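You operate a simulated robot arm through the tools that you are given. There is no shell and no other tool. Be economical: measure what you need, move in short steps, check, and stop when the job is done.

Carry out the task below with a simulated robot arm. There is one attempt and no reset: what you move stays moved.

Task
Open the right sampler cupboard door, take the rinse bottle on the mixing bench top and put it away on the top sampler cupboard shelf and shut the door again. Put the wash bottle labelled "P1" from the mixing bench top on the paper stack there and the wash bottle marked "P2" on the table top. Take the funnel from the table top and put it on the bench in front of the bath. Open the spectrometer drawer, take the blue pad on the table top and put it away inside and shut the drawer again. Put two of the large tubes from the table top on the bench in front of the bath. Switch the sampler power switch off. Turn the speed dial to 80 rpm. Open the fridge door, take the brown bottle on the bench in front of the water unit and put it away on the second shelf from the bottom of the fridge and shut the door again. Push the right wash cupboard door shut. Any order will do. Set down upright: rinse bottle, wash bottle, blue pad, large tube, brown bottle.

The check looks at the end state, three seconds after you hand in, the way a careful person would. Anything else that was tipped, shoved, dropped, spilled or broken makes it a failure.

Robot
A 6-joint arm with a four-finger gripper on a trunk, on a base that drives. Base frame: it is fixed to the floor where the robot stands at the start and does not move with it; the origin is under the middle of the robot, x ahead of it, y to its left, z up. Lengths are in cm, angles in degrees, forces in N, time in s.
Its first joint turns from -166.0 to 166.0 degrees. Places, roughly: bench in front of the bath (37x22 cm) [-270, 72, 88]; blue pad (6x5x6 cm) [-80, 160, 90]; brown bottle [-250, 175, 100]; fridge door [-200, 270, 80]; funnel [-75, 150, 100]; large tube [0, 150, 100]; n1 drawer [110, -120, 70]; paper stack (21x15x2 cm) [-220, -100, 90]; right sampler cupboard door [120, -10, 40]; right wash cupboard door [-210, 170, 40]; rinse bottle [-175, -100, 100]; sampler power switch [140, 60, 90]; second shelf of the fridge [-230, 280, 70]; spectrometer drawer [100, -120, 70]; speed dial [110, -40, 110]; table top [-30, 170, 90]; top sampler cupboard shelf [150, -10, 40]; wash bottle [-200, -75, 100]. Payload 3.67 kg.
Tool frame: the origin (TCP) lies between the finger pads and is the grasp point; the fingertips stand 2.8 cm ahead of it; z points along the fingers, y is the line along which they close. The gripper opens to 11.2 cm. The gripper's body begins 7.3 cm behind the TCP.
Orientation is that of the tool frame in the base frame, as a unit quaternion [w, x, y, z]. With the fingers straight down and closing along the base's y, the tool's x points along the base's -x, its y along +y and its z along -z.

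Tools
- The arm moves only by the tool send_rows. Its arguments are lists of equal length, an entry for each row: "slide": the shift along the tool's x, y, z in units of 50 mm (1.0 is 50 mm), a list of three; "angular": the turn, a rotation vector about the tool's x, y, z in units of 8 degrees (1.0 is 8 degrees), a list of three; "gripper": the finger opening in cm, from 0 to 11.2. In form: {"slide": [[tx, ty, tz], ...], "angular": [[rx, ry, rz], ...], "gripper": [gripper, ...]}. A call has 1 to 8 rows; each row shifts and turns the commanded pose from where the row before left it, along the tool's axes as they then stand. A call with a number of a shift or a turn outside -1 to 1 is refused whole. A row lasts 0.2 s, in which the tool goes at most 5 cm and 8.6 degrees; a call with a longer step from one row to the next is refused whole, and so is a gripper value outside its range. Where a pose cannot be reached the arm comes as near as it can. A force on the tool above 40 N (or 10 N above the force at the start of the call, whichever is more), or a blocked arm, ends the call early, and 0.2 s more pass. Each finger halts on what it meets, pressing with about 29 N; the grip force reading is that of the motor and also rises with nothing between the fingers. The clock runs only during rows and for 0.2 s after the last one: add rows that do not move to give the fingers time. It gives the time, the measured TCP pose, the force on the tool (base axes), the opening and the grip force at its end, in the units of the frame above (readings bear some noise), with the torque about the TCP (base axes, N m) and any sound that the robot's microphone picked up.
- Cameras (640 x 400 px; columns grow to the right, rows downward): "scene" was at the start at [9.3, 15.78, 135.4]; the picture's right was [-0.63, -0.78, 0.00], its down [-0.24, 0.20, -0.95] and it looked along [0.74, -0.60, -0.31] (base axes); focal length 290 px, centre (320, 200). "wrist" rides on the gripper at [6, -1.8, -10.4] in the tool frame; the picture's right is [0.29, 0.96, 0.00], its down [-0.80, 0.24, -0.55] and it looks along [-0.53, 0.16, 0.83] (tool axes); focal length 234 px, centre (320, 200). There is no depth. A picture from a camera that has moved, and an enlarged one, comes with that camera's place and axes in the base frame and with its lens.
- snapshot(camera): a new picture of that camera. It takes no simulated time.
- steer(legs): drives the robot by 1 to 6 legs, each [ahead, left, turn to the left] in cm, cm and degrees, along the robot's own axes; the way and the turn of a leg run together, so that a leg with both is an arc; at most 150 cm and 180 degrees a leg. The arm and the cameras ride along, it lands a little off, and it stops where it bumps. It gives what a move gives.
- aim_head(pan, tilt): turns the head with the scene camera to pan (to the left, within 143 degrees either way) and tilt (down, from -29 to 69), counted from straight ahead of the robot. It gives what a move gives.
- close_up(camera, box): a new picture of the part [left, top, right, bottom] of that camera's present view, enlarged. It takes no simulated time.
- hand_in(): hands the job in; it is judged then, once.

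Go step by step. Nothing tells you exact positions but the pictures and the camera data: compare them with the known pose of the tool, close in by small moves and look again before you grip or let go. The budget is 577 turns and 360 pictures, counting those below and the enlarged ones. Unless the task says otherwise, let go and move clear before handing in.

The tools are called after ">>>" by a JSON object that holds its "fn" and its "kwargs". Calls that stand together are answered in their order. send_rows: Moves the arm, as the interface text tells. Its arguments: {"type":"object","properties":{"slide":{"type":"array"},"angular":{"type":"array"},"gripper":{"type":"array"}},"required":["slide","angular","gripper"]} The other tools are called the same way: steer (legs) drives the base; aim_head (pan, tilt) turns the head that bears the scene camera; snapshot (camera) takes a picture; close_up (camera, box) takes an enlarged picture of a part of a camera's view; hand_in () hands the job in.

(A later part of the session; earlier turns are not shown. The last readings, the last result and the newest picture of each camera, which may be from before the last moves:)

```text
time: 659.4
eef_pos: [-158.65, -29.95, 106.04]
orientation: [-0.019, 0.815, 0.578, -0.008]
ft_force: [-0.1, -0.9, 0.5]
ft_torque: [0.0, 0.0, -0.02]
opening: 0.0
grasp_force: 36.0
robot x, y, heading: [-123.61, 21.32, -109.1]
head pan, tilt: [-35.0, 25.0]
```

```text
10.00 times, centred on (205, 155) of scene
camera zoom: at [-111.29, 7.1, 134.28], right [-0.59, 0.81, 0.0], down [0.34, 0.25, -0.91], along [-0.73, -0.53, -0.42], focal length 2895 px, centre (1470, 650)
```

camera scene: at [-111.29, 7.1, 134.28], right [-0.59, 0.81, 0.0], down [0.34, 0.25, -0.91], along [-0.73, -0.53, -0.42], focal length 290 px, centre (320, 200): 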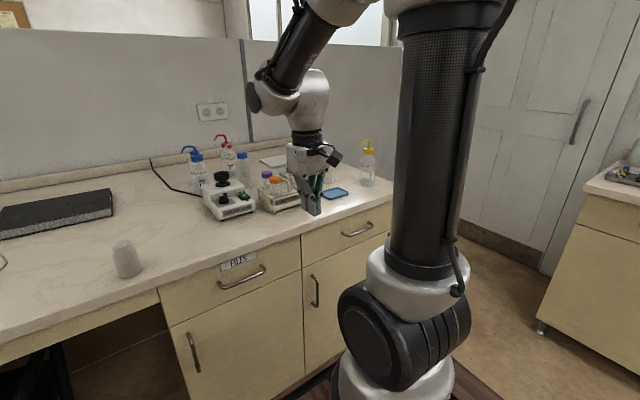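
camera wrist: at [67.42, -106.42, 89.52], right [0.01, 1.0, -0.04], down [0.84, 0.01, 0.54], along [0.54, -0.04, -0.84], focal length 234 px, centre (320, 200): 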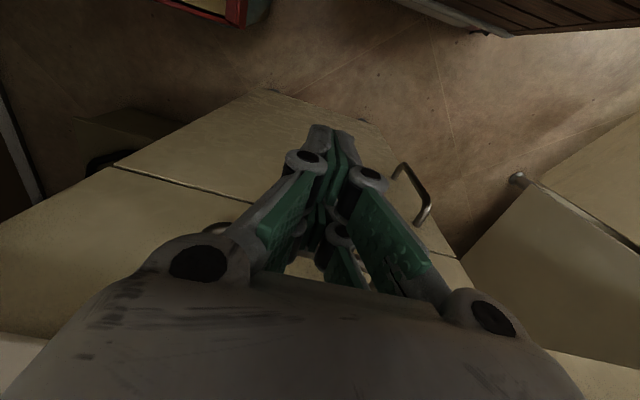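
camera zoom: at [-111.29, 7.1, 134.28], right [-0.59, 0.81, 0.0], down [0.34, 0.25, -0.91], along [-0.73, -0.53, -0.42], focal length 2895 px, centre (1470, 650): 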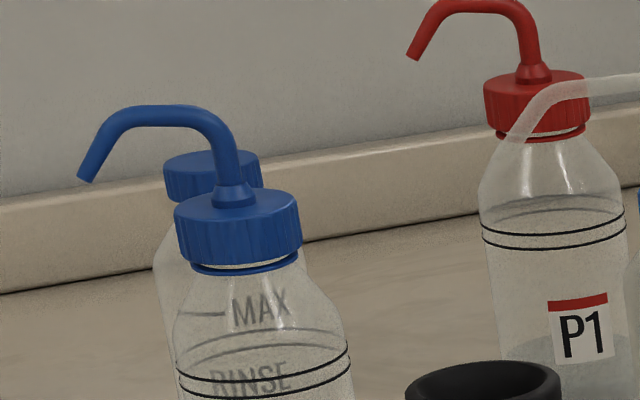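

The rinse bottle stands behind P2 (its "RINSE" label shows through); P1 has the red cap; the paper stack is to the right. I move up to the bench and raise/pitch the tool to 45°.

>>> {"fn": "send_rows", "kwargs": {"slide": [[0, 0, -0.9], [0, 0, -0.9], [0, 0, -0.9], [0, 0, -0.9], [0, 0, 0], [0, 0, 0], [0, 0, 0]], "angular": [[0, 0, 0], [0, -1, 0], [0, -1, 0], [0, -1, 0], [0, -1, 0], [0, -0.6, 0], [0, 0, 0]], "gripper": [2, 4, 6, 8, 10, 10, 10]}}

>>> {"fn": "steer", "kwargs": {"legs": [[0, -12, 2], [22, 0, 0]]}}

>>> {"fn": "snapshot", "kwargs": {"camera": "wrist"}}

>>> {"fn": "aim_head", "kwargs": {"pan": -20, "tilt": 25}}

>>> {"fn": "snapshot", "kwargs": {"camera": "scene"}}

```text
time: 661.0
eef_pos: [-157.51, -28.63, 123.97]
orientation: [0.164, 0.771, 0.555, -0.265]
ft_force: [0.0, 0.4, -0.5]
ft_torque: [0.01, 0.0, -0.01]
opening: 10.0
grasp_force: 0.0
robot x, y, heading: [-123.82, 21.03, -109.1]
head pan, tilt: [-35.0, 25.0]
```

```text
time: 663.5
eef_pos: [-173.65, -46.45, 123.95]
orientation: [0.169, 0.762, 0.568, -0.262]
ft_force: [-0.4, 0.0, 0.2]
ft_torque: [0.03, 0.02, -0.03]
opening: 10.01
grasp_force: 0.0
robot x, y, heading: [-141.44, 4.49, -107.3]
head pan, tilt: [-35.0, 25.0]
```

```text
65 pictures are left
camera wrist: at [-171.97, -35.38, 128.79], right [0.98, -0.06, -0.21], down [0.17, -0.38, 0.91], along [-0.14, -0.92, -0.36], focal length 234 px, centre (320, 200)
```

wrist: 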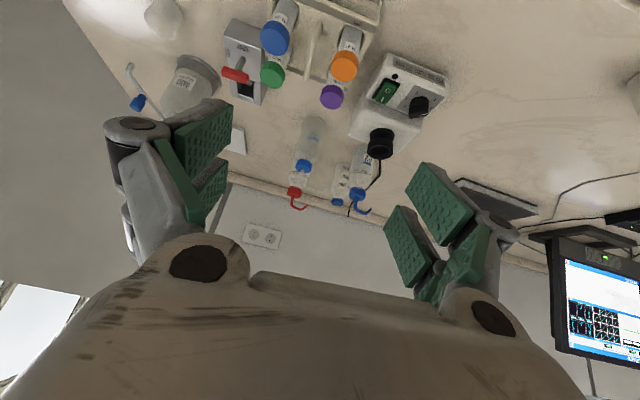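

```text
time: 664.3
eef_pos: [-173.52, -46.35, 123.89]
orientation: [0.17, 0.761, 0.568, -0.262]
ft_force: [1.5, 0.0, 0.0]
ft_torque: [0.03, -0.03, 0.02]
opening: 10.02
grasp_force: 0.0
robot x, y, heading: [-141.05, 4.24, -107.4]
head pan, tilt: [-20.0, 25.0]
```

```text
64 pictures are left
camera scene: at [-126.88, -10.91, 134.28], right [-0.8, 0.61, 0.0], down [0.26, 0.34, -0.91], along [-0.55, -0.72, -0.42], focal length 290 px, centre (320, 200)
```

scene: 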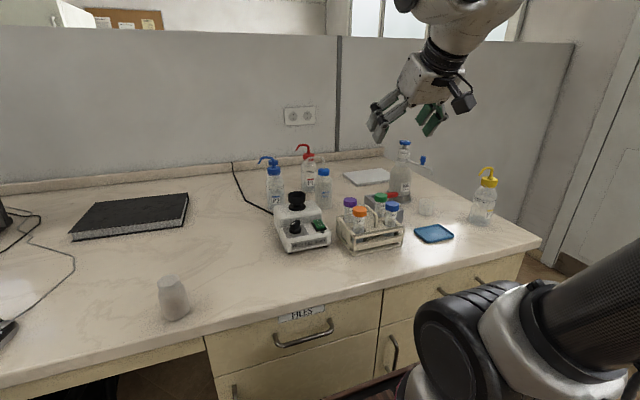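

I move to ~22 cm short of P2 along the (53° pitched) tool axis.

>>> {"fn": "send_rows", "kwargs": {"slide": [[-0.54, 0.445, 0.2], [-0.54, 0.445, 0.5], [-0.54, 0.445, 0.65], [-0.54, 0.445, 0.65], [-0.54, 0.445, 0.65], [-0.54, 0.445, 0.65], [-0.54, 0.445, 0.65], [-0.54, 0.445, 0.65]], "angular": [[0, 0, 0], [0, 0, 0], [0, 0, 0], [0, 0, 0], [0, 0, 0], [0, 0, 0], [0, 0, 0], [0, 0, 0]], "gripper": [10, 10, 10, 10, 10, 10, 10, 10]}}

>>> {"fn": "snapshot", "kwargs": {"camera": "wrist"}}

```text
time: 666.1
eef_pos: [-165.96, -81.14, 117.64]
orientation: [0.17, 0.762, 0.567, -0.263]
ft_force: [0.3, 0.6, 0.8]
ft_torque: [-0.02, -0.03, 0.01]
opening: 10.0
grasp_force: 0.1
robot x, y, heading: [-141.6, 4.59, -107.3]
head pan, tilt: [-20.0, 25.0]
```

```text
63 pictures are left
camera wrist: at [-164.33, -70.21, 122.47], right [0.98, -0.06, -0.21], down [0.17, -0.38, 0.91], along [-0.14, -0.92, -0.36], focal length 234 px, centre (320, 200)
```

wrist: 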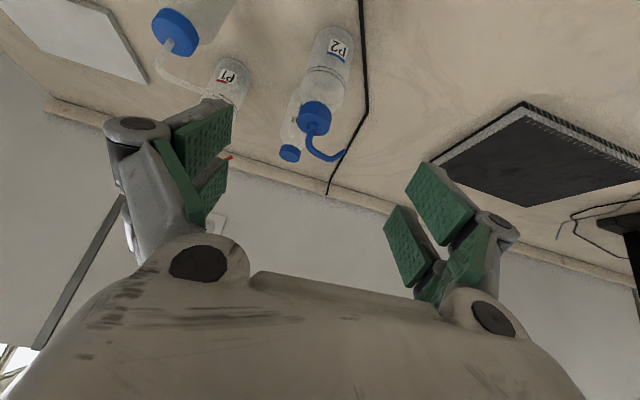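

Shift slightly and approach P2's body.

>>> {"fn": "send_rows", "kwargs": {"slide": [[0.4, 0, 0.3], [0, 0, 0.8], [0, 0, 0.8], [0, 0, 0.5], [0, 0, 0]], "angular": [[0, 0, 0], [0, 0, 0], [0, 0, 0], [0, 0, 0], [0, 0, 0]], "gripper": [10.5, 10.5, 10.5, 10.5, 10.5]}}

>>> {"fn": "snapshot", "kwargs": {"camera": "wrist"}}

>>> {"fn": "close_up", "kwargs": {"camera": "scene", "box": [220, 120, 380, 260]}}

```text
time: 667.3
eef_pos: [-168.12, -86.37, 106.45]
orientation: [0.17, 0.761, 0.568, -0.262]
ft_force: [0.5, 0.9, 0.4]
ft_torque: [0.03, 0.03, 0.0]
opening: 10.47
grasp_force: 0.1
robot x, y, heading: [-140.85, 4.9, -107.3]
head pan, tilt: [-20.0, 25.0]
```

```text
62 pictures are left
camera wrist: at [-166.52, -75.31, 111.34], right [0.98, -0.06, -0.21], down [0.17, -0.38, 0.91], along [-0.14, -0.92, -0.36], focal length 234 px, centre (320, 200)
```

wrist: 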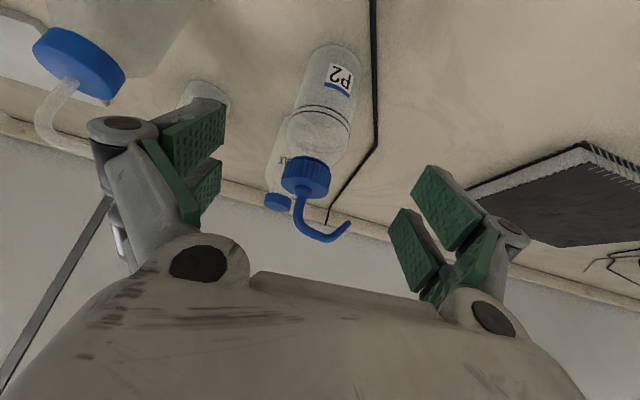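

```text
2.86 times, centred on (300, 190) of scene
camera zoom: at [-126.87, -10.91, 134.28], right [-0.8, 0.61, 0.0], down [0.26, 0.34, -0.91], along [-0.55, -0.72, -0.42], focal length 827 px, centre (377, 229)
```

zoom: 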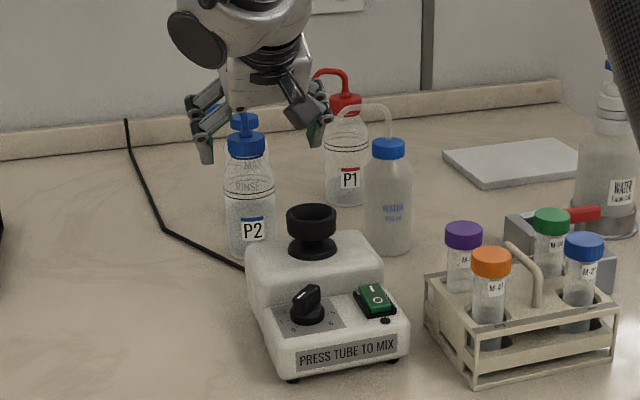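

Good alignment. Advance 12 cm and check.

>>> {"fn": "send_rows", "kwargs": {"slide": [[0, 0, 0.8], [0, 0, 0.8], [0, 0, 0.8], [0, 0, 0]], "angular": [[0, 0, 0], [0, 0, 0], [0, 0, 0], [0, 0, 0]], "gripper": [10.5, 10.5, 10.5, 10.5]}}

>>> {"fn": "snapshot", "kwargs": {"camera": "wrist"}}

```text
time: 668.3
eef_pos: [-170.61, -93.02, 96.95]
orientation: [0.169, 0.762, 0.568, -0.262]
ft_force: [-0.1, 0.7, -0.3]
ft_torque: [0.0, -0.01, 0.0]
opening: 10.49
grasp_force: 0.0
robot x, y, heading: [-141.64, 4.51, -107.0]
head pan, tilt: [-20.0, 25.0]
```

```text
60 pictures are left
camera wrist: at [-168.95, -81.96, 101.78], right [0.98, -0.06, -0.21], down [0.17, -0.38, 0.91], along [-0.14, -0.92, -0.36], focal length 234 px, centre (320, 200)
```

wrist: 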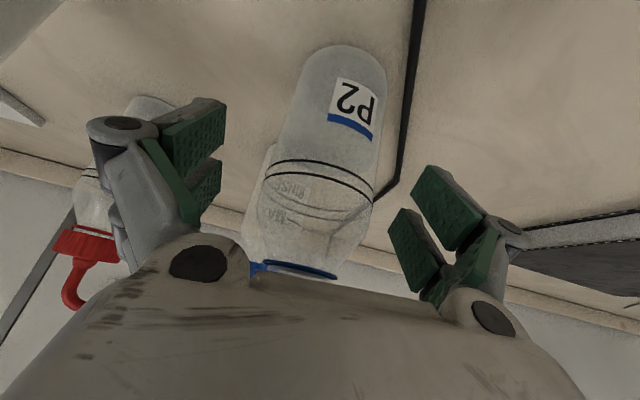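

P2 is between the fingers. Close.

>>> {"fn": "send_rows", "kwargs": {"slide": [[0, 0, 0.1], [0, 0, 0], [0, 0, 0], [0, 0, 0], [0, 0, 0], [0, 0, 0], [0, 0, 0]], "angular": [[0, 0, 0], [0, 0, 0], [0, 0, 0], [0, 0, 0], [0, 0, 0], [0, 0, 0], [0, 0, 0]], "gripper": [9, 8, 7, 6, 5, 4.5, 4.5]}}

>>> {"fn": "snapshot", "kwargs": {"camera": "wrist"}}

```text
time: 669.9
eef_pos: [-170.65, -93.33, 96.51]
orientation: [0.169, 0.761, 0.568, -0.262]
ft_force: [2.2, -1.2, 4.3]
ft_torque: [-0.21, -0.34, 0.01]
opening: 6.05
grasp_force: 29.0
robot x, y, heading: [-141.34, 4.71, -107.5]
head pan, tilt: [-20.0, 25.0]
```

```text
59 pictures are left
camera wrist: at [-169.04, -82.26, 101.47], right [0.98, -0.06, -0.21], down [0.17, -0.38, 0.91], along [-0.14, -0.92, -0.36], focal length 234 px, centre (320, 200)
```

wrist: 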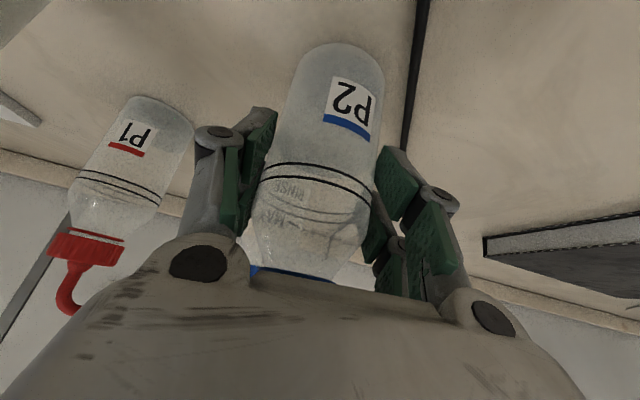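

Gripped (6.05 cm). Lift straight up.

>>> {"fn": "send_rows", "kwargs": {"slide": [[-0.3, -0.02, -0.4], [-0.53, -0.03, -0.72], [-0.53, -0.03, -0.72], [-0.53, -0.03, -0.72], [-0.53, -0.03, -0.72], [-0.53, -0.03, -0.72], [0, 0, 0]], "angular": [[0, 0, 0], [0, 0, 0], [0, 0, 0], [0, 0, 0], [0, 0, 0], [0, 0, 0], [0, 0, 0]], "gripper": [4.5, 4.5, 4.5, 4.5, 4.5, 4.5, 4.5]}}

>>> {"fn": "snapshot", "kwargs": {"camera": "scene"}}

```text
time: 671.5
eef_pos: [-170.25, -93.39, 121.13]
orientation: [0.17, 0.761, 0.568, -0.263]
ft_force: [-0.7, -0.2, -2.3]
ft_torque: [0.06, 0.01, -0.01]
opening: 6.01
grasp_force: 28.6
robot x, y, heading: [-141.05, 4.68, -107.5]
head pan, tilt: [-20.0, 25.0]
```

```text
58 pictures are left
camera scene: at [-126.87, -10.93, 134.28], right [-0.8, 0.61, 0.0], down [0.26, 0.34, -0.91], along [-0.55, -0.72, -0.42], focal length 290 px, centre (320, 200)
```

scene: 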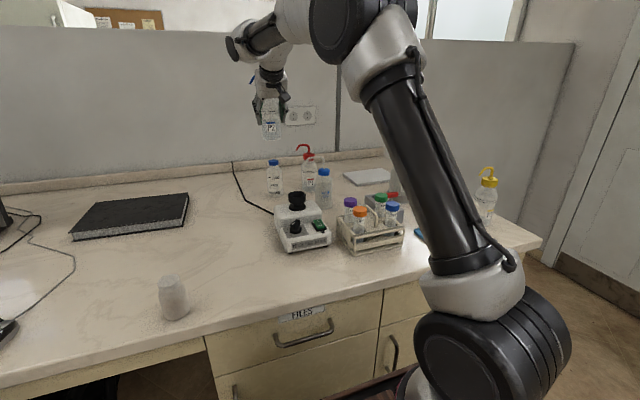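

Retract the arm with P2 and drive to the table.

>>> {"fn": "send_rows", "kwargs": {"slide": [[0.74, 0, -0.6], [0.74, 0, -0.6], [0.74, 0, -0.6], [0.74, 0, -0.6], [0.74, 0, -0.6], [0.74, 0, -0.6], [0.74, 0, -0.6], [0, 0, 0]], "angular": [[0, 0, 0], [0, 0, 0], [0, 0, 0], [0, 0, 0], [0, 0, 0], [0, 0, 0], [0, 0, 0], [0, 0, 0]], "gripper": [4.5, 4.5, 4.5, 4.5, 4.5, 4.5, 4.5, 4.5]}}

>>> {"fn": "steer", "kwargs": {"legs": [[-25, 0, 0], [0, 0, 180], [50, 0, 0]]}}

>>> {"fn": "aim_head", "kwargs": {"pan": -10, "tilt": 30}}

>>> {"fn": "snapshot", "kwargs": {"camera": "scene"}}

```text
time: 673.3
eef_pos: [-160.22, -61.49, 123.02]
orientation: [0.169, 0.762, 0.568, -0.263]
ft_force: [-0.3, -0.8, -2.7]
ft_torque: [0.01, -0.01, 0.0]
opening: 6.04
grasp_force: 28.7
robot x, y, heading: [-141.06, 4.69, -107.1]
head pan, tilt: [-20.0, 25.0]
```

```text
time: 685.1
eef_pos: [-105.45, 143.52, 122.98]
orientation: [0.259, -0.586, 0.748, 0.176]
ft_force: [0.0, 0.2, -2.9]
ft_torque: [-0.03, 0.02, 0.02]
opening: 6.02
grasp_force: 28.8
robot x, y, heading: [-121.25, 76.69, 75.5]
head pan, tilt: [-20.0, 25.0]
```

```text
time: 685.8
eef_pos: [-105.38, 143.5, 123.04]
orientation: [0.258, -0.586, 0.748, 0.175]
ft_force: [0.6, -0.3, -2.2]
ft_torque: [-0.04, 0.0, 0.01]
opening: 6.01
grasp_force: 29.0
robot x, y, heading: [-121.15, 76.44, 75.5]
head pan, tilt: [-10.0, 30.0]
```

```text
57 pictures are left
camera scene: at [-137.84, 92.29, 133.49], right [0.91, -0.42, 0.0], down [-0.21, -0.45, -0.87], along [0.36, 0.79, -0.5], focal length 290 px, centre (320, 200)
```

scene: 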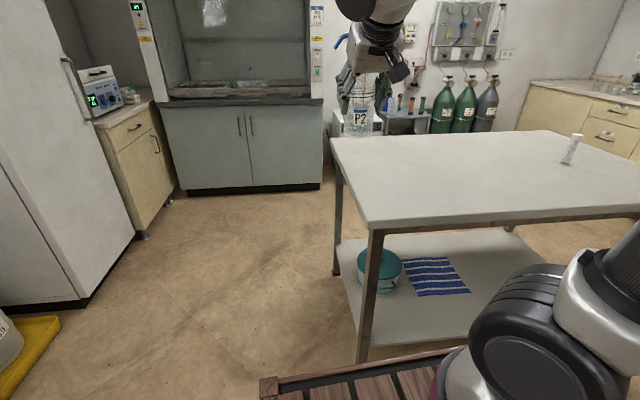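

>>> {"fn": "steer", "kwargs": {"legs": [[0, -27, -2.5]]}}

>>> {"fn": "send_rows", "kwargs": {"slide": [[-0.6, 0, 0.45], [-0.6, 0, 0.45], [-0.6, 0, 0.45], [-0.6, 0, 0.45], [-0.6, 0, 0.45], [0, 0, 0]], "angular": [[0, 0, 0], [0, 0, 0], [0, 0, 0], [0, 0, 0], [0, 0, 0], [0, 0, 0]], "gripper": [4.5, 4.5, 4.5, 4.5, 4.5, 4.5]}}

>>> {"fn": "snapshot", "kwargs": {"camera": "scene"}}

```text
time: 687.8
eef_pos: [-75.95, 135.22, 123.03]
orientation: [0.263, -0.569, 0.761, 0.169]
ft_force: [1.0, 0.8, -2.8]
ft_torque: [-0.01, 0.04, -0.03]
opening: 6.05
grasp_force: 28.9
robot x, y, heading: [-94.78, 68.98, 72.8]
head pan, tilt: [-10.0, 30.0]
```

```text
time: 689.2
eef_pos: [-70.65, 153.25, 122.98]
orientation: [0.262, -0.569, 0.761, 0.17]
ft_force: [-0.3, -0.5, -2.0]
ft_torque: [-0.02, 0.03, -0.03]
opening: 6.05
grasp_force: 29.1
robot x, y, heading: [-94.83, 69.52, 72.7]
head pan, tilt: [-10.0, 30.0]
```

```text
56 pictures are left
camera scene: at [-110.71, 85.55, 133.48], right [0.89, -0.46, 0.0], down [-0.23, -0.45, -0.87], along [0.39, 0.77, -0.5], focal length 290 px, centre (320, 200)
```

scene: 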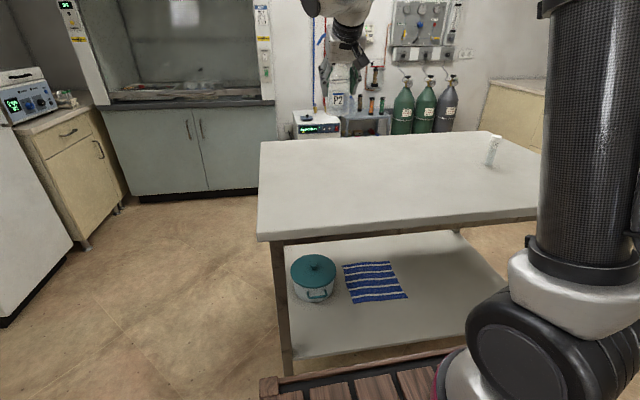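

Above free table space. Lower P2.

>>> {"fn": "send_rows", "kwargs": {"slide": [[0.53, 0.02, 0.72], [0.53, 0.02, 0.72], [0.53, 0.02, 0.72], [0.53, 0.02, 0.72], [0.53, 0.02, 0.72], [0, 0, 0]], "angular": [[0, 0, 0], [0, 0, 0], [0, 0, 0], [0, 0, 0], [0, 0, 0], [0, 0, 0]], "gripper": [4.5, 4.5, 4.5, 4.5, 4.5, 4.5]}}

>>> {"fn": "send_rows", "kwargs": {"slide": [[0.18, 0, 0.24], [0.12, 0, 0.16], [0.06, 0, 0.08], [0.05, 0, 0.06], [0, 0, 0]], "angular": [[0, 0, 0], [0, 0, 0], [0, 0, 0], [0, 0, 0], [0, 0, 0]], "gripper": [4.5, 4.5, 4.5, 4.5, 4.5]}}

>>> {"fn": "close_up", "kwargs": {"camera": "scene", "box": [260, 60, 420, 200]}}

```text
time: 690.6
eef_pos: [-70.21, 152.78, 100.49]
orientation: [0.261, -0.57, 0.761, 0.17]
ft_force: [-0.4, -0.2, -2.3]
ft_torque: [-0.01, 0.02, 0.01]
opening: 6.03
grasp_force: 28.9
robot x, y, heading: [-94.65, 69.18, 73.0]
head pan, tilt: [-10.0, 30.0]
```

```text
time: 691.8
eef_pos: [-70.01, 152.93, 96.95]
orientation: [0.262, -0.569, 0.761, 0.17]
ft_force: [-0.5, -0.5, -1.8]
ft_torque: [-0.03, 0.03, -0.01]
opening: 6.01
grasp_force: 28.7
robot x, y, heading: [-94.89, 68.9, 72.7]
head pan, tilt: [-10.0, 30.0]
```

```text
2.86 times, centred on (340, 130) of scene
camera zoom: at [-110.7, 85.56, 133.48], right [0.89, -0.46, 0.0], down [-0.23, -0.45, -0.87], along [0.39, 0.77, -0.5], focal length 827 px, centre (263, 400)
```

zoom: 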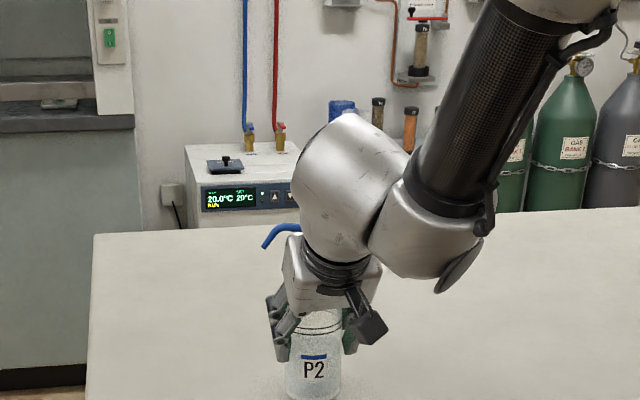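

Continue to contact.

>>> {"fn": "send_rows", "kwargs": {"slide": [[0.04, 0, 0.05], [0.04, 0, 0.05], [0.04, 0, 0.05], [0, 0, 0]], "angular": [[0, 0, 0], [0, 0, 0], [0, 0, 0], [0, 0, 0]], "gripper": [4.5, 4.5, 4.5, 4.5]}}

>>> {"fn": "send_rows", "kwargs": {"slide": [[0.03, 0, 0.04], [0.03, 0, 0.04], [0, 0, 0]], "angular": [[0, 0, 0], [0, 0, 0], [0, 0, 0]], "gripper": [4.5, 4.5, 4.5]}}

```text
time: 692.8
eef_pos: [-69.92, 152.92, 96.26]
orientation: [0.264, -0.569, 0.76, 0.171]
ft_force: [5.9, -0.4, 26.1]
ft_torque: [0.54, 0.11, -0.08]
opening: 6.04
grasp_force: 28.6
robot x, y, heading: [-95.13, 68.64, 73.0]
head pan, tilt: [-10.0, 30.0]
```

```text
time: 693.6
eef_pos: [-70.01, 152.83, 95.74]
orientation: [0.262, -0.57, 0.76, 0.17]
ft_force: [-3.7, -1.3, 23.3]
ft_torque: [0.57, 0.77, 0.12]
opening: 6.06
grasp_force: 29.0
robot x, y, heading: [-94.68, 69.12, 72.7]
head pan, tilt: [-10.0, 30.0]
```

Table contact. Ease, release and retreat along the tool axis.

>>> {"fn": "send_rows", "kwargs": {"slide": [[-0.03, 0, -0.04], [0, 0, 0], [0, 0, 0], [0, 0, 0], [0, 0, -0.4], [0, 0, -0.8], [0, 0, -0.8], [0, 0, -0.8]], "angular": [[0, 0, 0], [0, 0, 0], [0, 0, 0], [0, 0, 0], [0, 0, 0], [0, 0, 0], [0, 0, 0], [0, 0, 0]], "gripper": [6.2, 6.8, 7.8, 9, 10, 10, 10, 10]}}

>>> {"fn": "send_rows", "kwargs": {"slide": [[0, 0, -0.8], [0, 0, -0.8], [0, 0, 0]], "angular": [[0, 0, 0], [0, 0, 0], [0, 0, 0]], "gripper": [8, 6, 6]}}

>>> {"fn": "close_up", "kwargs": {"camera": "scene", "box": [260, 60, 420, 220]}}

```text
time: 695.4
eef_pos: [-72.81, 145.12, 106.97]
orientation: [0.263, -0.569, 0.761, 0.169]
ft_force: [-0.8, -0.7, -0.9]
ft_torque: [-0.04, 0.0, 0.01]
opening: 10.03
grasp_force: 0.0
robot x, y, heading: [-94.59, 68.92, 73.0]
head pan, tilt: [-10.0, 30.0]
```

```text
time: 696.2
eef_pos: [-74.61, 140.61, 113.31]
orientation: [0.262, -0.57, 0.76, 0.169]
ft_force: [-0.7, 0.4, 1.2]
ft_torque: [-0.03, 0.02, 0.0]
opening: 6.03
grasp_force: 0.1
robot x, y, heading: [-95.06, 69.27, 72.6]
head pan, tilt: [-10.0, 30.0]
```

```text
2.50 times, centred on (340, 140) of scene
camera zoom: at [-110.71, 85.56, 133.48], right [0.89, -0.46, 0.0], down [-0.23, -0.45, -0.87], along [0.39, 0.77, -0.5], focal length 724 px, centre (270, 350)
```

zoom: 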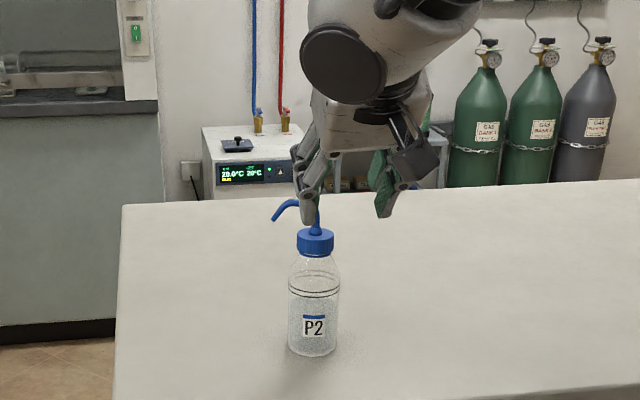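

P2 stands on the table. Now the rinse bottle: raise, turn around and return to the mixing bench.

>>> {"fn": "send_rows", "kwargs": {"slide": [[-0.5, 0, -0.75], [-0.5, 0, -0.75], [-0.4, 0, -0.75], [0, 0, 0]], "angular": [[0, 0, 0], [0, 0, 0], [0, 0, 0], [0, 0, 0]], "gripper": [8, 10, 10, 10]}}

>>> {"fn": "steer", "kwargs": {"legs": [[-20, 0, 0], [0, 0, 180], [0, -7, 0], [56, 0, 0]]}}

>>> {"fn": "snapshot", "kwargs": {"camera": "wrist"}}

```text
time: 697.2
eef_pos: [-75.19, 139.81, 126.64]
orientation: [0.263, -0.569, 0.761, 0.169]
ft_force: [-1.4, -0.4, -1.0]
ft_torque: [0.0, 0.01, -0.02]
opening: 10.0
grasp_force: 0.1
robot x, y, heading: [-94.55, 68.86, 72.8]
head pan, tilt: [-10.0, 30.0]
```

```text
time: 709.5
eef_pos: [-141.97, -72.39, 126.65]
orientation: [0.171, 0.757, 0.574, -0.261]
ft_force: [-0.9, 0.4, 0.1]
ft_torque: [0.0, -0.01, 0.01]
opening: 10.02
grasp_force: 0.0
robot x, y, heading: [-123.5, -1.3, -106.3]
head pan, tilt: [-10.0, 30.0]
```

```text
53 pictures are left
camera wrist: at [-140.61, -61.38, 131.51], right [0.98, -0.04, -0.21], down [0.18, -0.38, 0.91], along [-0.12, -0.92, -0.36], focal length 234 px, centre (320, 200)
```

wrist: 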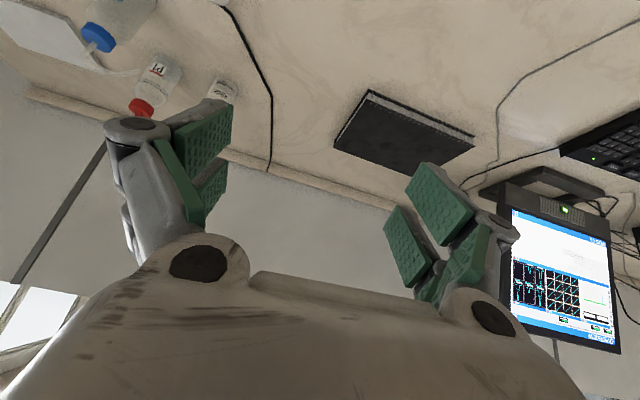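

Rinse bottle ≈(-177.3,-106). Move to 20 cm short of it along the tool axis.

>>> {"fn": "send_rows", "kwargs": {"slide": [[-0.4, -0.58, 0.3], [-0.4, -0.58, 0.5], [-0.4, -0.58, 0.65], [-0.4, -0.58, 0.7], [-0.4, -0.58, 0.7], [-0.4, -0.58, 0.7], [-0.4, -0.58, 0.7], [-0.4, -0.55, 0.7]], "angular": [[0, 0, 0], [0, 0, 0], [0, 0, 0], [0, 0, 0], [0, 0, 0], [0, 0, 0], [0, 0, 0], [0, 0, 0]], "gripper": [10, 10, 10, 10, 10, 10, 10, 10]}}

>>> {"fn": "snapshot", "kwargs": {"camera": "wrist"}}

```text
time: 711.3
eef_pos: [-172.42, -92.06, 117.08]
orientation: [0.172, 0.755, 0.576, -0.261]
ft_force: [0.7, 0.9, 1.1]
ft_torque: [0.04, 0.01, -0.06]
opening: 9.99
grasp_force: 0.0
robot x, y, heading: [-123.35, -1.28, -106.1]
head pan, tilt: [-10.0, 30.0]
```

```text
52 pictures are left
camera wrist: at [-170.9, -81.04, 121.91], right [0.98, -0.04, -0.21], down [0.18, -0.38, 0.91], along [-0.12, -0.93, -0.36], focal length 234 px, centre (320, 200)
```

wrist: 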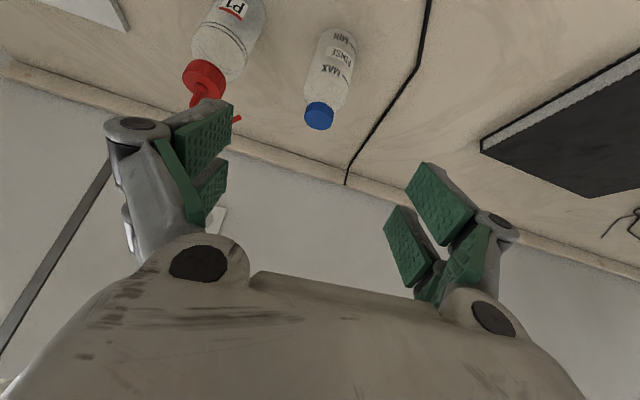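

Align with the bottle; narrower opening to stay clear of P1's nozzle.

>>> {"fn": "send_rows", "kwargs": {"slide": [[0.37, 0.2, 0.2], [0, 0, 0.8], [0, 0, 0.8], [0, 0, 0.5], [0, 0, 0]], "angular": [[0, 0, 0], [0, 0, 0], [0, 0, 0], [0, 0, 0], [0, 0, 0]], "gripper": [8.2, 8.2, 8.2, 8.2, 8.2]}}

>>> {"fn": "snapshot", "kwargs": {"camera": "wrist"}}

```text
time: 712.5
eef_pos: [-173.25, -97.33, 106.4]
orientation: [0.171, 0.757, 0.574, -0.261]
ft_force: [-0.2, 0.5, 0.7]
ft_torque: [-0.02, 0.02, 0.01]
opening: 8.23
grasp_force: 0.0
robot x, y, heading: [-123.32, -1.33, -106.3]
head pan, tilt: [-10.0, 30.0]
```

```text
51 pictures are left
camera wrist: at [-171.78, -86.37, 111.32], right [0.98, -0.04, -0.21], down [0.18, -0.38, 0.91], along [-0.12, -0.92, -0.36], focal length 234 px, centre (320, 200)
```

wrist: 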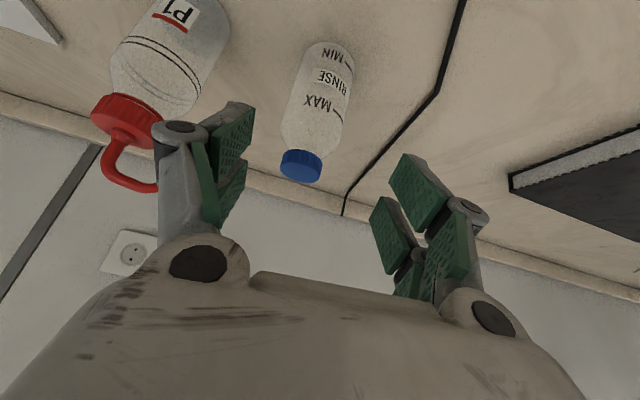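

Clear of P1's nozzle. Advance and grip.

>>> {"fn": "send_rows", "kwargs": {"slide": [[0, -0.08, 0.8], [0, 0, 0.8], [0, 0, 0.8], [0, 0, 0.1], [0, 0, 0]], "angular": [[0, 0, 0], [0, 0, 0], [0, 0, 0], [0, 0, 0], [0, 0, 0]], "gripper": [8.2, 8.2, 8.2, 8.2, 8.2]}}

>>> {"fn": "snapshot", "kwargs": {"camera": "wrist"}}

```text
time: 713.7
eef_pos: [-176.1, -104.5, 96.63]
orientation: [0.171, 0.757, 0.575, -0.26]
ft_force: [0.1, 0.2, -0.2]
ft_torque: [-0.01, 0.0, -0.01]
opening: 8.16
grasp_force: 0.0
robot x, y, heading: [-123.12, -1.65, -106.2]
head pan, tilt: [-10.0, 30.0]
```

```text
50 pictures are left
camera wrist: at [-174.76, -93.48, 101.5], right [0.98, -0.04, -0.21], down [0.18, -0.38, 0.91], along [-0.12, -0.92, -0.36], focal length 234 px, centre (320, 200)
```

wrist: 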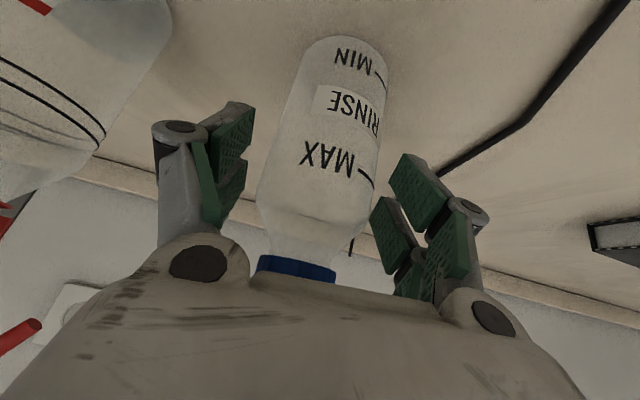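

Bottle centered between the fingers. Close and lift.

>>> {"fn": "send_rows", "kwargs": {"slide": [[0, 0, 0], [0, 0, 0], [0, 0, 0], [0, 0, 0], [0, 0, 0], [0, 0, 0]], "angular": [[0, 0, 0], [0, 0, 0], [0, 0, 0], [0, 0, 0], [0, 0, 0], [0, 0, 0]], "gripper": [7, 6, 5, 4.5, 4.5, 4.5]}}

>>> {"fn": "send_rows", "kwargs": {"slide": [[-0.3, -0.02, -0.4], [-0.53, -0.03, -0.72], [-0.53, -0.03, -0.72], [-0.53, -0.03, -0.72], [-0.53, -0.03, -0.72], [-0.53, -0.03, -0.72], [0, 0, 0]], "angular": [[0, 0, 0], [0, 0, 0], [0, 0, 0], [0, 0, 0], [0, 0, 0], [0, 0, 0], [0, 0, 0]], "gripper": [4.5, 4.5, 4.5, 4.5, 4.5, 4.5, 4.5]}}

>>> {"fn": "snapshot", "kwargs": {"camera": "wrist"}}

```text
time: 715.1
eef_pos: [-175.99, -104.51, 96.62]
orientation: [0.171, 0.756, 0.575, -0.261]
ft_force: [-0.1, 0.3, 2.5]
ft_torque: [-0.02, -0.11, 0.03]
opening: 5.68
grasp_force: 29.5
robot x, y, heading: [-123.33, -1.48, -106.1]
head pan, tilt: [-10.0, 30.0]
```

```text
time: 716.7
eef_pos: [-175.26, -102.78, 120.52]
orientation: [0.171, 0.757, 0.575, -0.26]
ft_force: [-0.1, -0.6, -1.2]
ft_torque: [-0.06, 0.0, 0.01]
opening: 5.67
grasp_force: 29.1
out of reach, approached as far as the arm can: row 5, 6
robot x, y, heading: [-123.05, -1.55, -106.1]
head pan, tilt: [-10.0, 30.0]
```

```text
49 pictures are left
camera wrist: at [-173.86, -91.7, 125.34], right [0.98, -0.04, -0.21], down [0.18, -0.38, 0.91], along [-0.12, -0.92, -0.36], focal length 234 px, centre (320, 200)
```

wrist: 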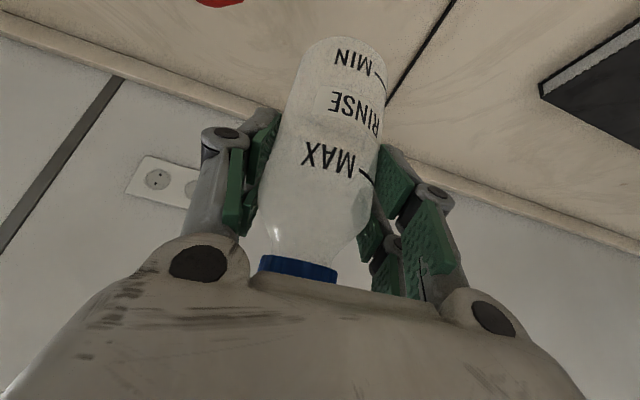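

Rinse bottle held. Retract and drive to the sampler cupboard.

>>> {"fn": "send_rows", "kwargs": {"slide": [[0.74, 0, -0.6], [0.74, 0, -0.6], [0.74, 0, -0.6], [0.74, 0, -0.6], [0.74, 0, -0.6], [0.74, 0.1, -0.6], [0.74, 0.1, -0.6], [0.74, 0.1, -0.6]], "angular": [[0, 0, 0], [0, 0, 0], [0, 0, 0], [0, 0, 0], [0, 0, 0], [0, 0, 0], [0, 0, 0], [0, 0, 0]], "gripper": [4.5, 4.5, 4.5, 4.5, 4.5, 4.5, 4.5, 4.5]}}

>>> {"fn": "steer", "kwargs": {"legs": [[-30, 0, 0], [0, 0, 89.3], [0, 43, 0], [138, 0, 0]]}}

>>> {"fn": "aim_head", "kwargs": {"pan": 0, "tilt": 40}}

>>> {"fn": "snapshot", "kwargs": {"camera": "scene"}}

```text
time: 718.5
eef_pos: [-163.18, -66.49, 122.48]
orientation: [0.172, 0.757, 0.575, -0.26]
ft_force: [-1.2, -0.5, -0.8]
ft_torque: [0.02, -0.02, -0.01]
opening: 5.62
grasp_force: 29.2
robot x, y, heading: [-123.17, -1.73, -106.1]
head pan, tilt: [-10.0, 30.0]
```

```text
time: 733.2
eef_pos: [94.42, -10.7, 122.43]
orientation: [0.305, 0.138, 0.94, -0.067]
ft_force: [-0.1, 1.1, -1.4]
ft_torque: [-0.02, 0.0, 0.01]
opening: 5.6
grasp_force: 29.0
robot x, y, heading: [29.78, 30.03, -17.5]
head pan, tilt: [-10.0, 30.0]
```

```text
time: 733.9
eef_pos: [94.28, -10.8, 122.59]
orientation: [0.305, 0.138, 0.94, -0.067]
ft_force: [0.1, 0.0, 0.0]
ft_torque: [0.01, 0.03, 0.03]
opening: 5.61
grasp_force: 28.5
robot x, y, heading: [29.96, 30.19, -17.3]
head pan, tilt: [0.0, 40.0]
```

```text
48 pictures are left
camera scene: at [46.5, 47.77, 131.96], right [-0.3, -0.95, 0.0], down [-0.61, 0.19, -0.77], along [0.73, -0.23, -0.64], focal length 290 px, centre (320, 200)
```

scene: 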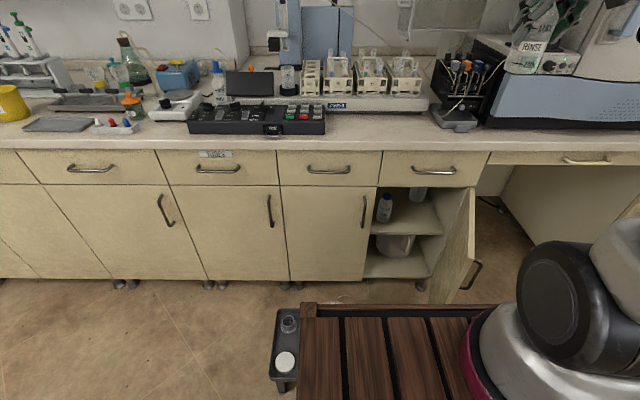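

The cupboard interior (l 8–36, shelf z≈42.5) is free around l=19. I lower the bottle in front of it.

>>> {"fn": "send_rows", "kwargs": {"slide": [[0.45, 0.04, 0.78], [0.45, 0.04, 0.78], [0.45, 0.04, 0.78], [0.45, 0.04, 0.78], [0.45, 0.04, 0.78], [0.45, 0.04, 0.78], [0.45, 0.04, 0.78], [0.45, 0.04, 0.78]], "angular": [[0, 0, 0], [0, 0, 0], [0, 0, 0], [0, 0, 0], [0, 0, 0], [0, 0, 0], [0, 0, 0], [0, 0, 0]], "gripper": [4.5, 4.5, 4.5, 4.5, 4.5, 4.5, 4.5, 4.5]}}

>>> {"fn": "send_rows", "kwargs": {"slide": [[0.45, 0.04, 0.78], [0.45, 0.04, 0.78], [0.45, 0.04, 0.78], [0.45, 0.04, 0.78], [0, 0, 0]], "angular": [[0, 0, 0], [0, 0, 0], [0, 0, 0], [0, 0, 0], [0, 0, 0]], "gripper": [4.5, 4.5, 4.5, 4.5, 4.5]}}

>>> {"fn": "snapshot", "kwargs": {"camera": "scene"}}

```text
time: 735.7
eef_pos: [98.04, -11.74, 86.62]
orientation: [0.305, 0.139, 0.94, -0.067]
ft_force: [0.7, 0.4, 0.2]
ft_torque: [0.0, 0.05, 0.02]
opening: 5.6
grasp_force: 29.0
robot x, y, heading: [30.45, 30.51, -17.6]
head pan, tilt: [0.0, 40.0]
```

```text
time: 736.9
eef_pos: [101.62, -14.82, 70.64]
orientation: [0.303, 0.138, 0.942, -0.053]
ft_force: [0.9, -0.3, -1.0]
ft_torque: [0.03, -0.01, 0.03]
opening: 5.56
grasp_force: 28.6
out of reach, approached as far as the arm can: row 3, 4
robot x, y, heading: [30.1, 30.41, -17.2]
head pan, tilt: [0.0, 40.0]
```

```text
47 pictures are left
camera scene: at [46.49, 47.78, 131.95], right [-0.3, -0.95, 0.0], down [-0.61, 0.19, -0.77], along [0.73, -0.23, -0.64], focal length 290 px, centre (320, 200)
```

scene: 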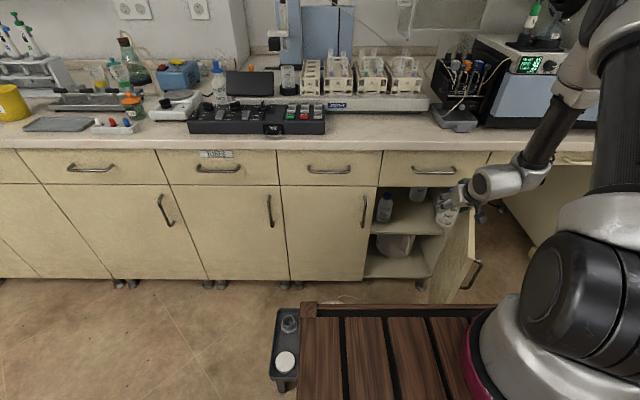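

>>> {"fn": "send_rows", "kwargs": {"slide": [[0, 0.6, 0], [0, 0.4, 0], [0.35, 0, 0.5], [0.35, 0, 0.5], [0.35, 0, 0.5], [0.35, 0, 0.5], [0, 0, 0]], "angular": [[0, 0, 0], [0, 0, 0], [0, 0, 0], [0, 0, 0], [0, 0, 0], [0, 0, 0], [0, 0, 0]], "gripper": [4.5, 4.5, 4.5, 4.5, 4.5, 4.5, 4.5]}}

```text
time: 738.5
eef_pos: [107.38, -16.52, 61.57]
orientation: [0.304, 0.138, 0.941, -0.057]
ft_force: [-0.3, -0.1, 0.1]
ft_torque: [-0.02, 0.0, 0.0]
opening: 5.55
grasp_force: 29.3
out of reach, approached as far as the arm can: row 1, 2, 3, 4, 5, 6
robot x, y, heading: [30.11, 30.2, -17.5]
head pan, tilt: [0.0, 40.0]
```

>>> {"fn": "steer", "kwargs": {"legs": [[-3, 4, 0]]}}

>>> {"fn": "send_rows", "kwargs": {"slide": [[0.3, 0, 0.4], [0.3, 0, 0.4], [0.3, 0, 0.4], [0, 0, 0]], "angular": [[0, 0, 0], [0, 0, 0], [0, 0, 0], [0, 0, 0]], "gripper": [4.5, 4.5, 4.5, 4.5]}}

>>> {"fn": "close_up", "kwargs": {"camera": "scene", "box": [340, 130, 540, 310]}}

```text
time: 739.4
eef_pos: [105.77, -11.71, 61.38]
orientation: [0.304, 0.138, 0.941, -0.057]
ft_force: [0.1, -0.5, -0.6]
ft_torque: [0.01, 0.0, -0.01]
opening: 5.58
grasp_force: 28.6
robot x, y, heading: [28.69, 34.89, -17.2]
head pan, tilt: [0.0, 40.0]
```

```text
time: 740.4
eef_pos: [105.84, -12.22, 53.91]
orientation: [0.303, 0.137, 0.942, -0.052]
ft_force: [0.5, 0.1, -0.7]
ft_torque: [-0.03, -0.01, -0.01]
opening: 5.55
grasp_force: 29.3
out of reach, approached as far as the arm can: row 3
robot x, y, heading: [28.38, 34.94, -17.3]
head pan, tilt: [0.0, 40.0]
```

```text
2.22 times, centred on (440, 220) of scene
camera zoom: at [44.82, 52.51, 131.95], right [-0.3, -0.95, 0.0], down [-0.61, 0.19, -0.77], along [0.73, -0.23, -0.64], focal length 643 px, centre (53, 156)
```

zoom: 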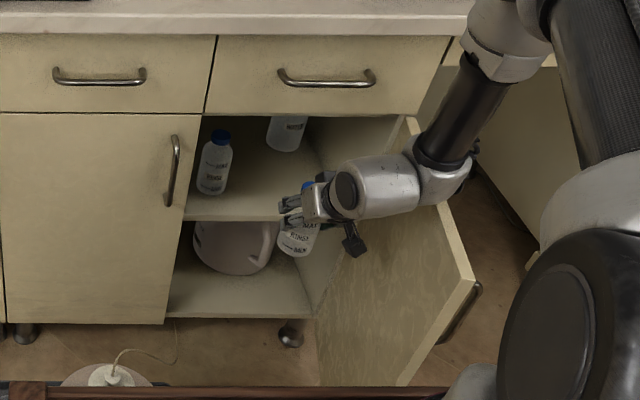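

Now move forward into the opening in steps.

>>> {"fn": "send_rows", "kwargs": {"slide": [[-0.6, 0, 0.45], [-0.6, 0, 0.45], [0, 0, 0]], "angular": [[0, 0, 0], [0, 0, 0], [0, 0, 0]], "gripper": [4.5, 4.5, 4.5]}}

>>> {"fn": "close_up", "kwargs": {"camera": "scene", "box": [380, 150, 480, 240]}}

>>> {"fn": "snapshot", "kwargs": {"camera": "wrist"}}

```text
time: 741.2
eef_pos: [112.97, -14.37, 54.01]
orientation: [0.304, 0.138, 0.941, -0.058]
ft_force: [-0.2, 0.1, -0.8]
ft_torque: [-0.03, -0.03, -0.01]
opening: 5.54
grasp_force: 28.8
robot x, y, heading: [28.59, 34.42, -17.2]
head pan, tilt: [0.0, 40.0]
```

```text
4.44 times, centred on (430, 195) of scene
camera zoom: at [44.82, 52.51, 131.95], right [-0.3, -0.95, 0.0], down [-0.61, 0.19, -0.77], along [0.73, -0.23, -0.64], focal length 1286 px, centre (-169, 222)
```

zoom: 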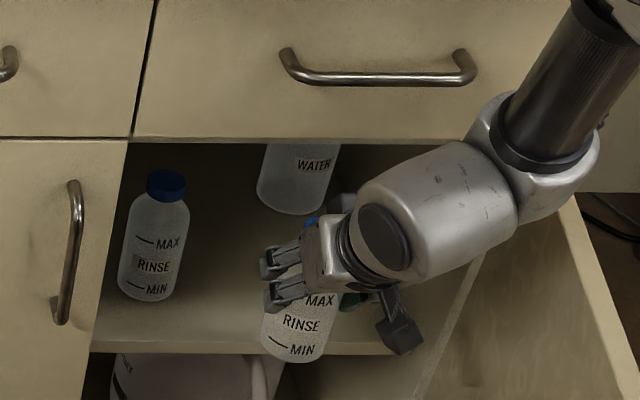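

```text
44 pictures are left
camera wrist: at [101.9, -12.72, 58.95], right [0.06, 0.98, -0.19], down [0.38, 0.16, 0.91], along [0.92, -0.13, -0.37], focal length 234 px, centre (320, 200)
```

wrist: 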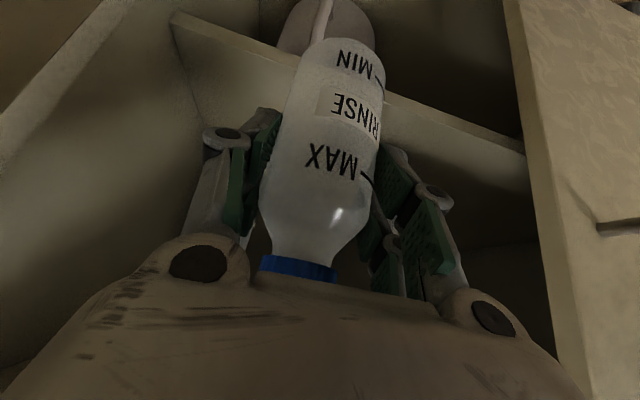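

Shelf edge at f≈115.4; I need ~7.5 cm more. Advance gently.

>>> {"fn": "send_rows", "kwargs": {"slide": [[-0.5, 0, 0.38], [-0.5, 0, 0.38], [-0.2, 0, 0.15], [0, 0, 0]], "angular": [[0, 0, 0], [0, 0, 0], [0, 0, 0], [0, 0, 0]], "gripper": [4.5, 4.5, 4.5, 4.5]}}

>>> {"fn": "close_up", "kwargs": {"camera": "scene", "box": [380, 150, 480, 240]}}

```text
time: 742.0
eef_pos: [112.13, -24.83, 52.43]
orientation: [0.288, 0.175, 0.94, -0.058]
ft_force: [-0.3, -0.9, -0.9]
ft_torque: [0.06, 0.0, 0.02]
opening: 5.52
grasp_force: 29.3
robot x, y, heading: [25.56, 31.31, -20.9]
head pan, tilt: [0.0, 40.0]
stopped in row 3: the force on the tool passed its limit at 100 N (the readings are from after the stop); the commanded pose is now the measured one
```

```text
4.44 times, centred on (430, 195) of scene
camera zoom: at [43.24, 47.88, 131.96], right [-0.36, -0.93, 0.0], down [-0.6, 0.23, -0.77], along [0.72, -0.27, -0.64], focal length 1286 px, centre (-169, 222)
```

zoom: 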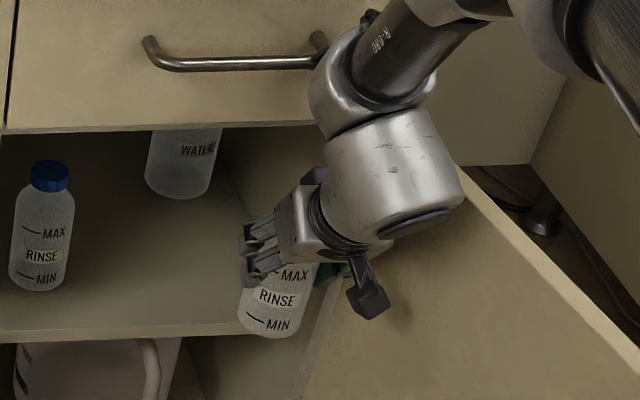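

The wrist touched the drawer front at this steep pitch. I back out; I'll set the bottle on the counter and regrip it with a flatter tool.

>>> {"fn": "send_rows", "kwargs": {"slide": [[0.3, 0.1, -0.22], [0.5, 0.1, -0.38], [0.6, 0.1, -0.45], [0.6, 0, -0.45], [0, 0, 0]], "angular": [[0, 0, 0], [0, 0, 0], [0, 0, 0], [0, 0, 0], [0, 0, 0]], "gripper": [4.5, 4.5, 4.5, 4.5, 4.5]}}

>>> {"fn": "snapshot", "kwargs": {"camera": "scene"}}

```text
time: 743.2
eef_pos: [101.28, -18.45, 52.81]
orientation: [0.289, 0.174, 0.94, -0.057]
ft_force: [-0.3, -0.1, -0.2]
ft_torque: [0.0, 0.0, -0.02]
opening: 5.51
grasp_force: 28.6
robot x, y, heading: [26.01, 31.6, -21.0]
head pan, tilt: [0.0, 40.0]
```

```text
42 pictures are left
camera scene: at [43.38, 47.95, 131.95], right [-0.36, -0.93, 0.0], down [-0.6, 0.23, -0.77], along [0.72, -0.27, -0.64], focal length 290 px, centre (320, 200)
```

scene: 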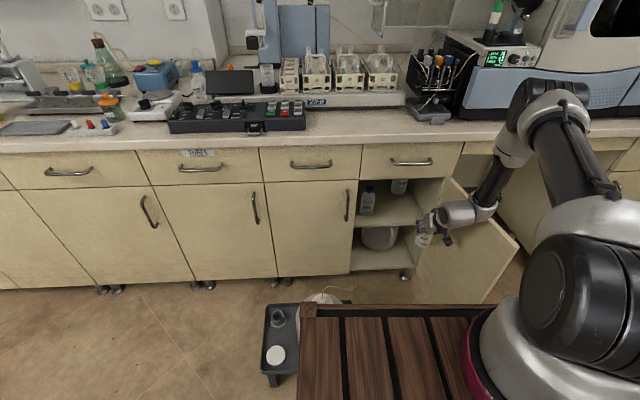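

Raise the bottle above the counter and move to the free strip in front of the racks.

>>> {"fn": "send_rows", "kwargs": {"slide": [[0.2, 0.1, -0.8], [-0.4, 0.1, -0.8], [-0.53, 0, -0.72], [-0.53, 0, -0.72], [-0.53, 0, -0.72], [-0.53, 0, -0.72], [-0.53, 0, -0.72], [-0.53, 0, -0.72]], "angular": [[0, 0, 0], [0, 0, 0], [0, 0, 0], [0, 0, 0], [0, 0, 0], [0, 0, 0], [0, 0, 0], [0, 0, 0]], "gripper": [4.5, 4.5, 4.5, 4.5, 4.5, 4.5, 4.5, 4.5]}}

>>> {"fn": "send_rows", "kwargs": {"slide": [[-0.53, 0.1, -0.72], [-0.53, 0.1, -0.72], [-0.53, 0.1, -0.72], [-0.53, 0.1, -0.72], [0, 0.6, 0], [0, 0.6, 0], [0, 0, 0]], "angular": [[0, 0, 0], [0, 0, 0], [0, 0, 0], [0, 0, 0], [0, 0, 0], [0, 0, 0], [0, 0, 0]], "gripper": [4.5, 4.5, 4.5, 4.5, 4.5, 4.5, 4.5]}}

```text
time: 745.0
eef_pos: [99.67, -17.13, 87.02]
orientation: [0.289, 0.173, 0.94, -0.058]
ft_force: [-0.5, -1.2, -0.5]
ft_torque: [0.04, 0.02, -0.01]
opening: 5.52
grasp_force: 29.1
out of reach, approached as far as the arm can: row 1
robot x, y, heading: [25.68, 31.63, -21.3]
head pan, tilt: [0.0, 40.0]
```

```text
time: 746.6
eef_pos: [103.27, -9.64, 104.93]
orientation: [0.289, 0.174, 0.94, -0.058]
ft_force: [-0.2, -0.6, -0.6]
ft_torque: [0.0, 0.02, -0.03]
opening: 5.48
grasp_force: 29.0
robot x, y, heading: [25.81, 31.33, -21.3]
head pan, tilt: [0.0, 40.0]
```

>>> {"fn": "send_rows", "kwargs": {"slide": [[-0.54, 0.52, 0.36], [-0.54, 0.52, 0.36], [-0.54, 0.52, 0.36], [0, 0, 0]], "angular": [[0, 0, 0], [0, 0, 0], [0, 0, 0], [0, 0, 0]], "gripper": [4.5, 4.5, 4.5, 4.5]}}

>>> {"fn": "aim_head", "kwargs": {"pan": -10, "tilt": 35}}

>>> {"fn": "close_up", "kwargs": {"camera": "scene", "box": [220, 40, 420, 180]}}

```text
time: 747.6
eef_pos: [115.3, -5.85, 104.78]
orientation: [0.289, 0.174, 0.94, -0.059]
ft_force: [-0.8, -0.2, -1.3]
ft_torque: [-0.02, 0.01, -0.03]
opening: 5.53
grasp_force: 29.2
robot x, y, heading: [25.85, 31.54, -21.0]
head pan, tilt: [0.0, 40.0]
```

```text
time: 748.3
eef_pos: [115.19, -5.85, 104.91]
orientation: [0.29, 0.174, 0.939, -0.057]
ft_force: [0.4, -0.6, -1.0]
ft_torque: [0.03, -0.02, 0.03]
opening: 5.51
grasp_force: 29.2
robot x, y, heading: [25.65, 31.79, -20.9]
head pan, tilt: [-10.0, 35.0]
```

```text
2.86 times, centred on (320, 110) of scene
camera zoom: at [42.99, 46.49, 132.7], right [-0.51, -0.86, 0.0], down [-0.49, 0.3, -0.82], along [0.7, -0.42, -0.57], focal length 827 px, centre (320, 457)
```

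zoom: 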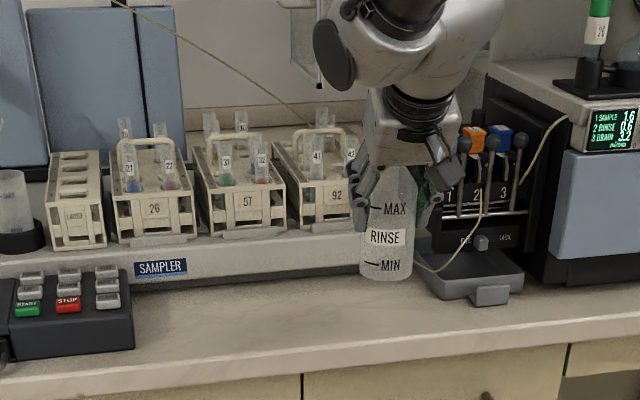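

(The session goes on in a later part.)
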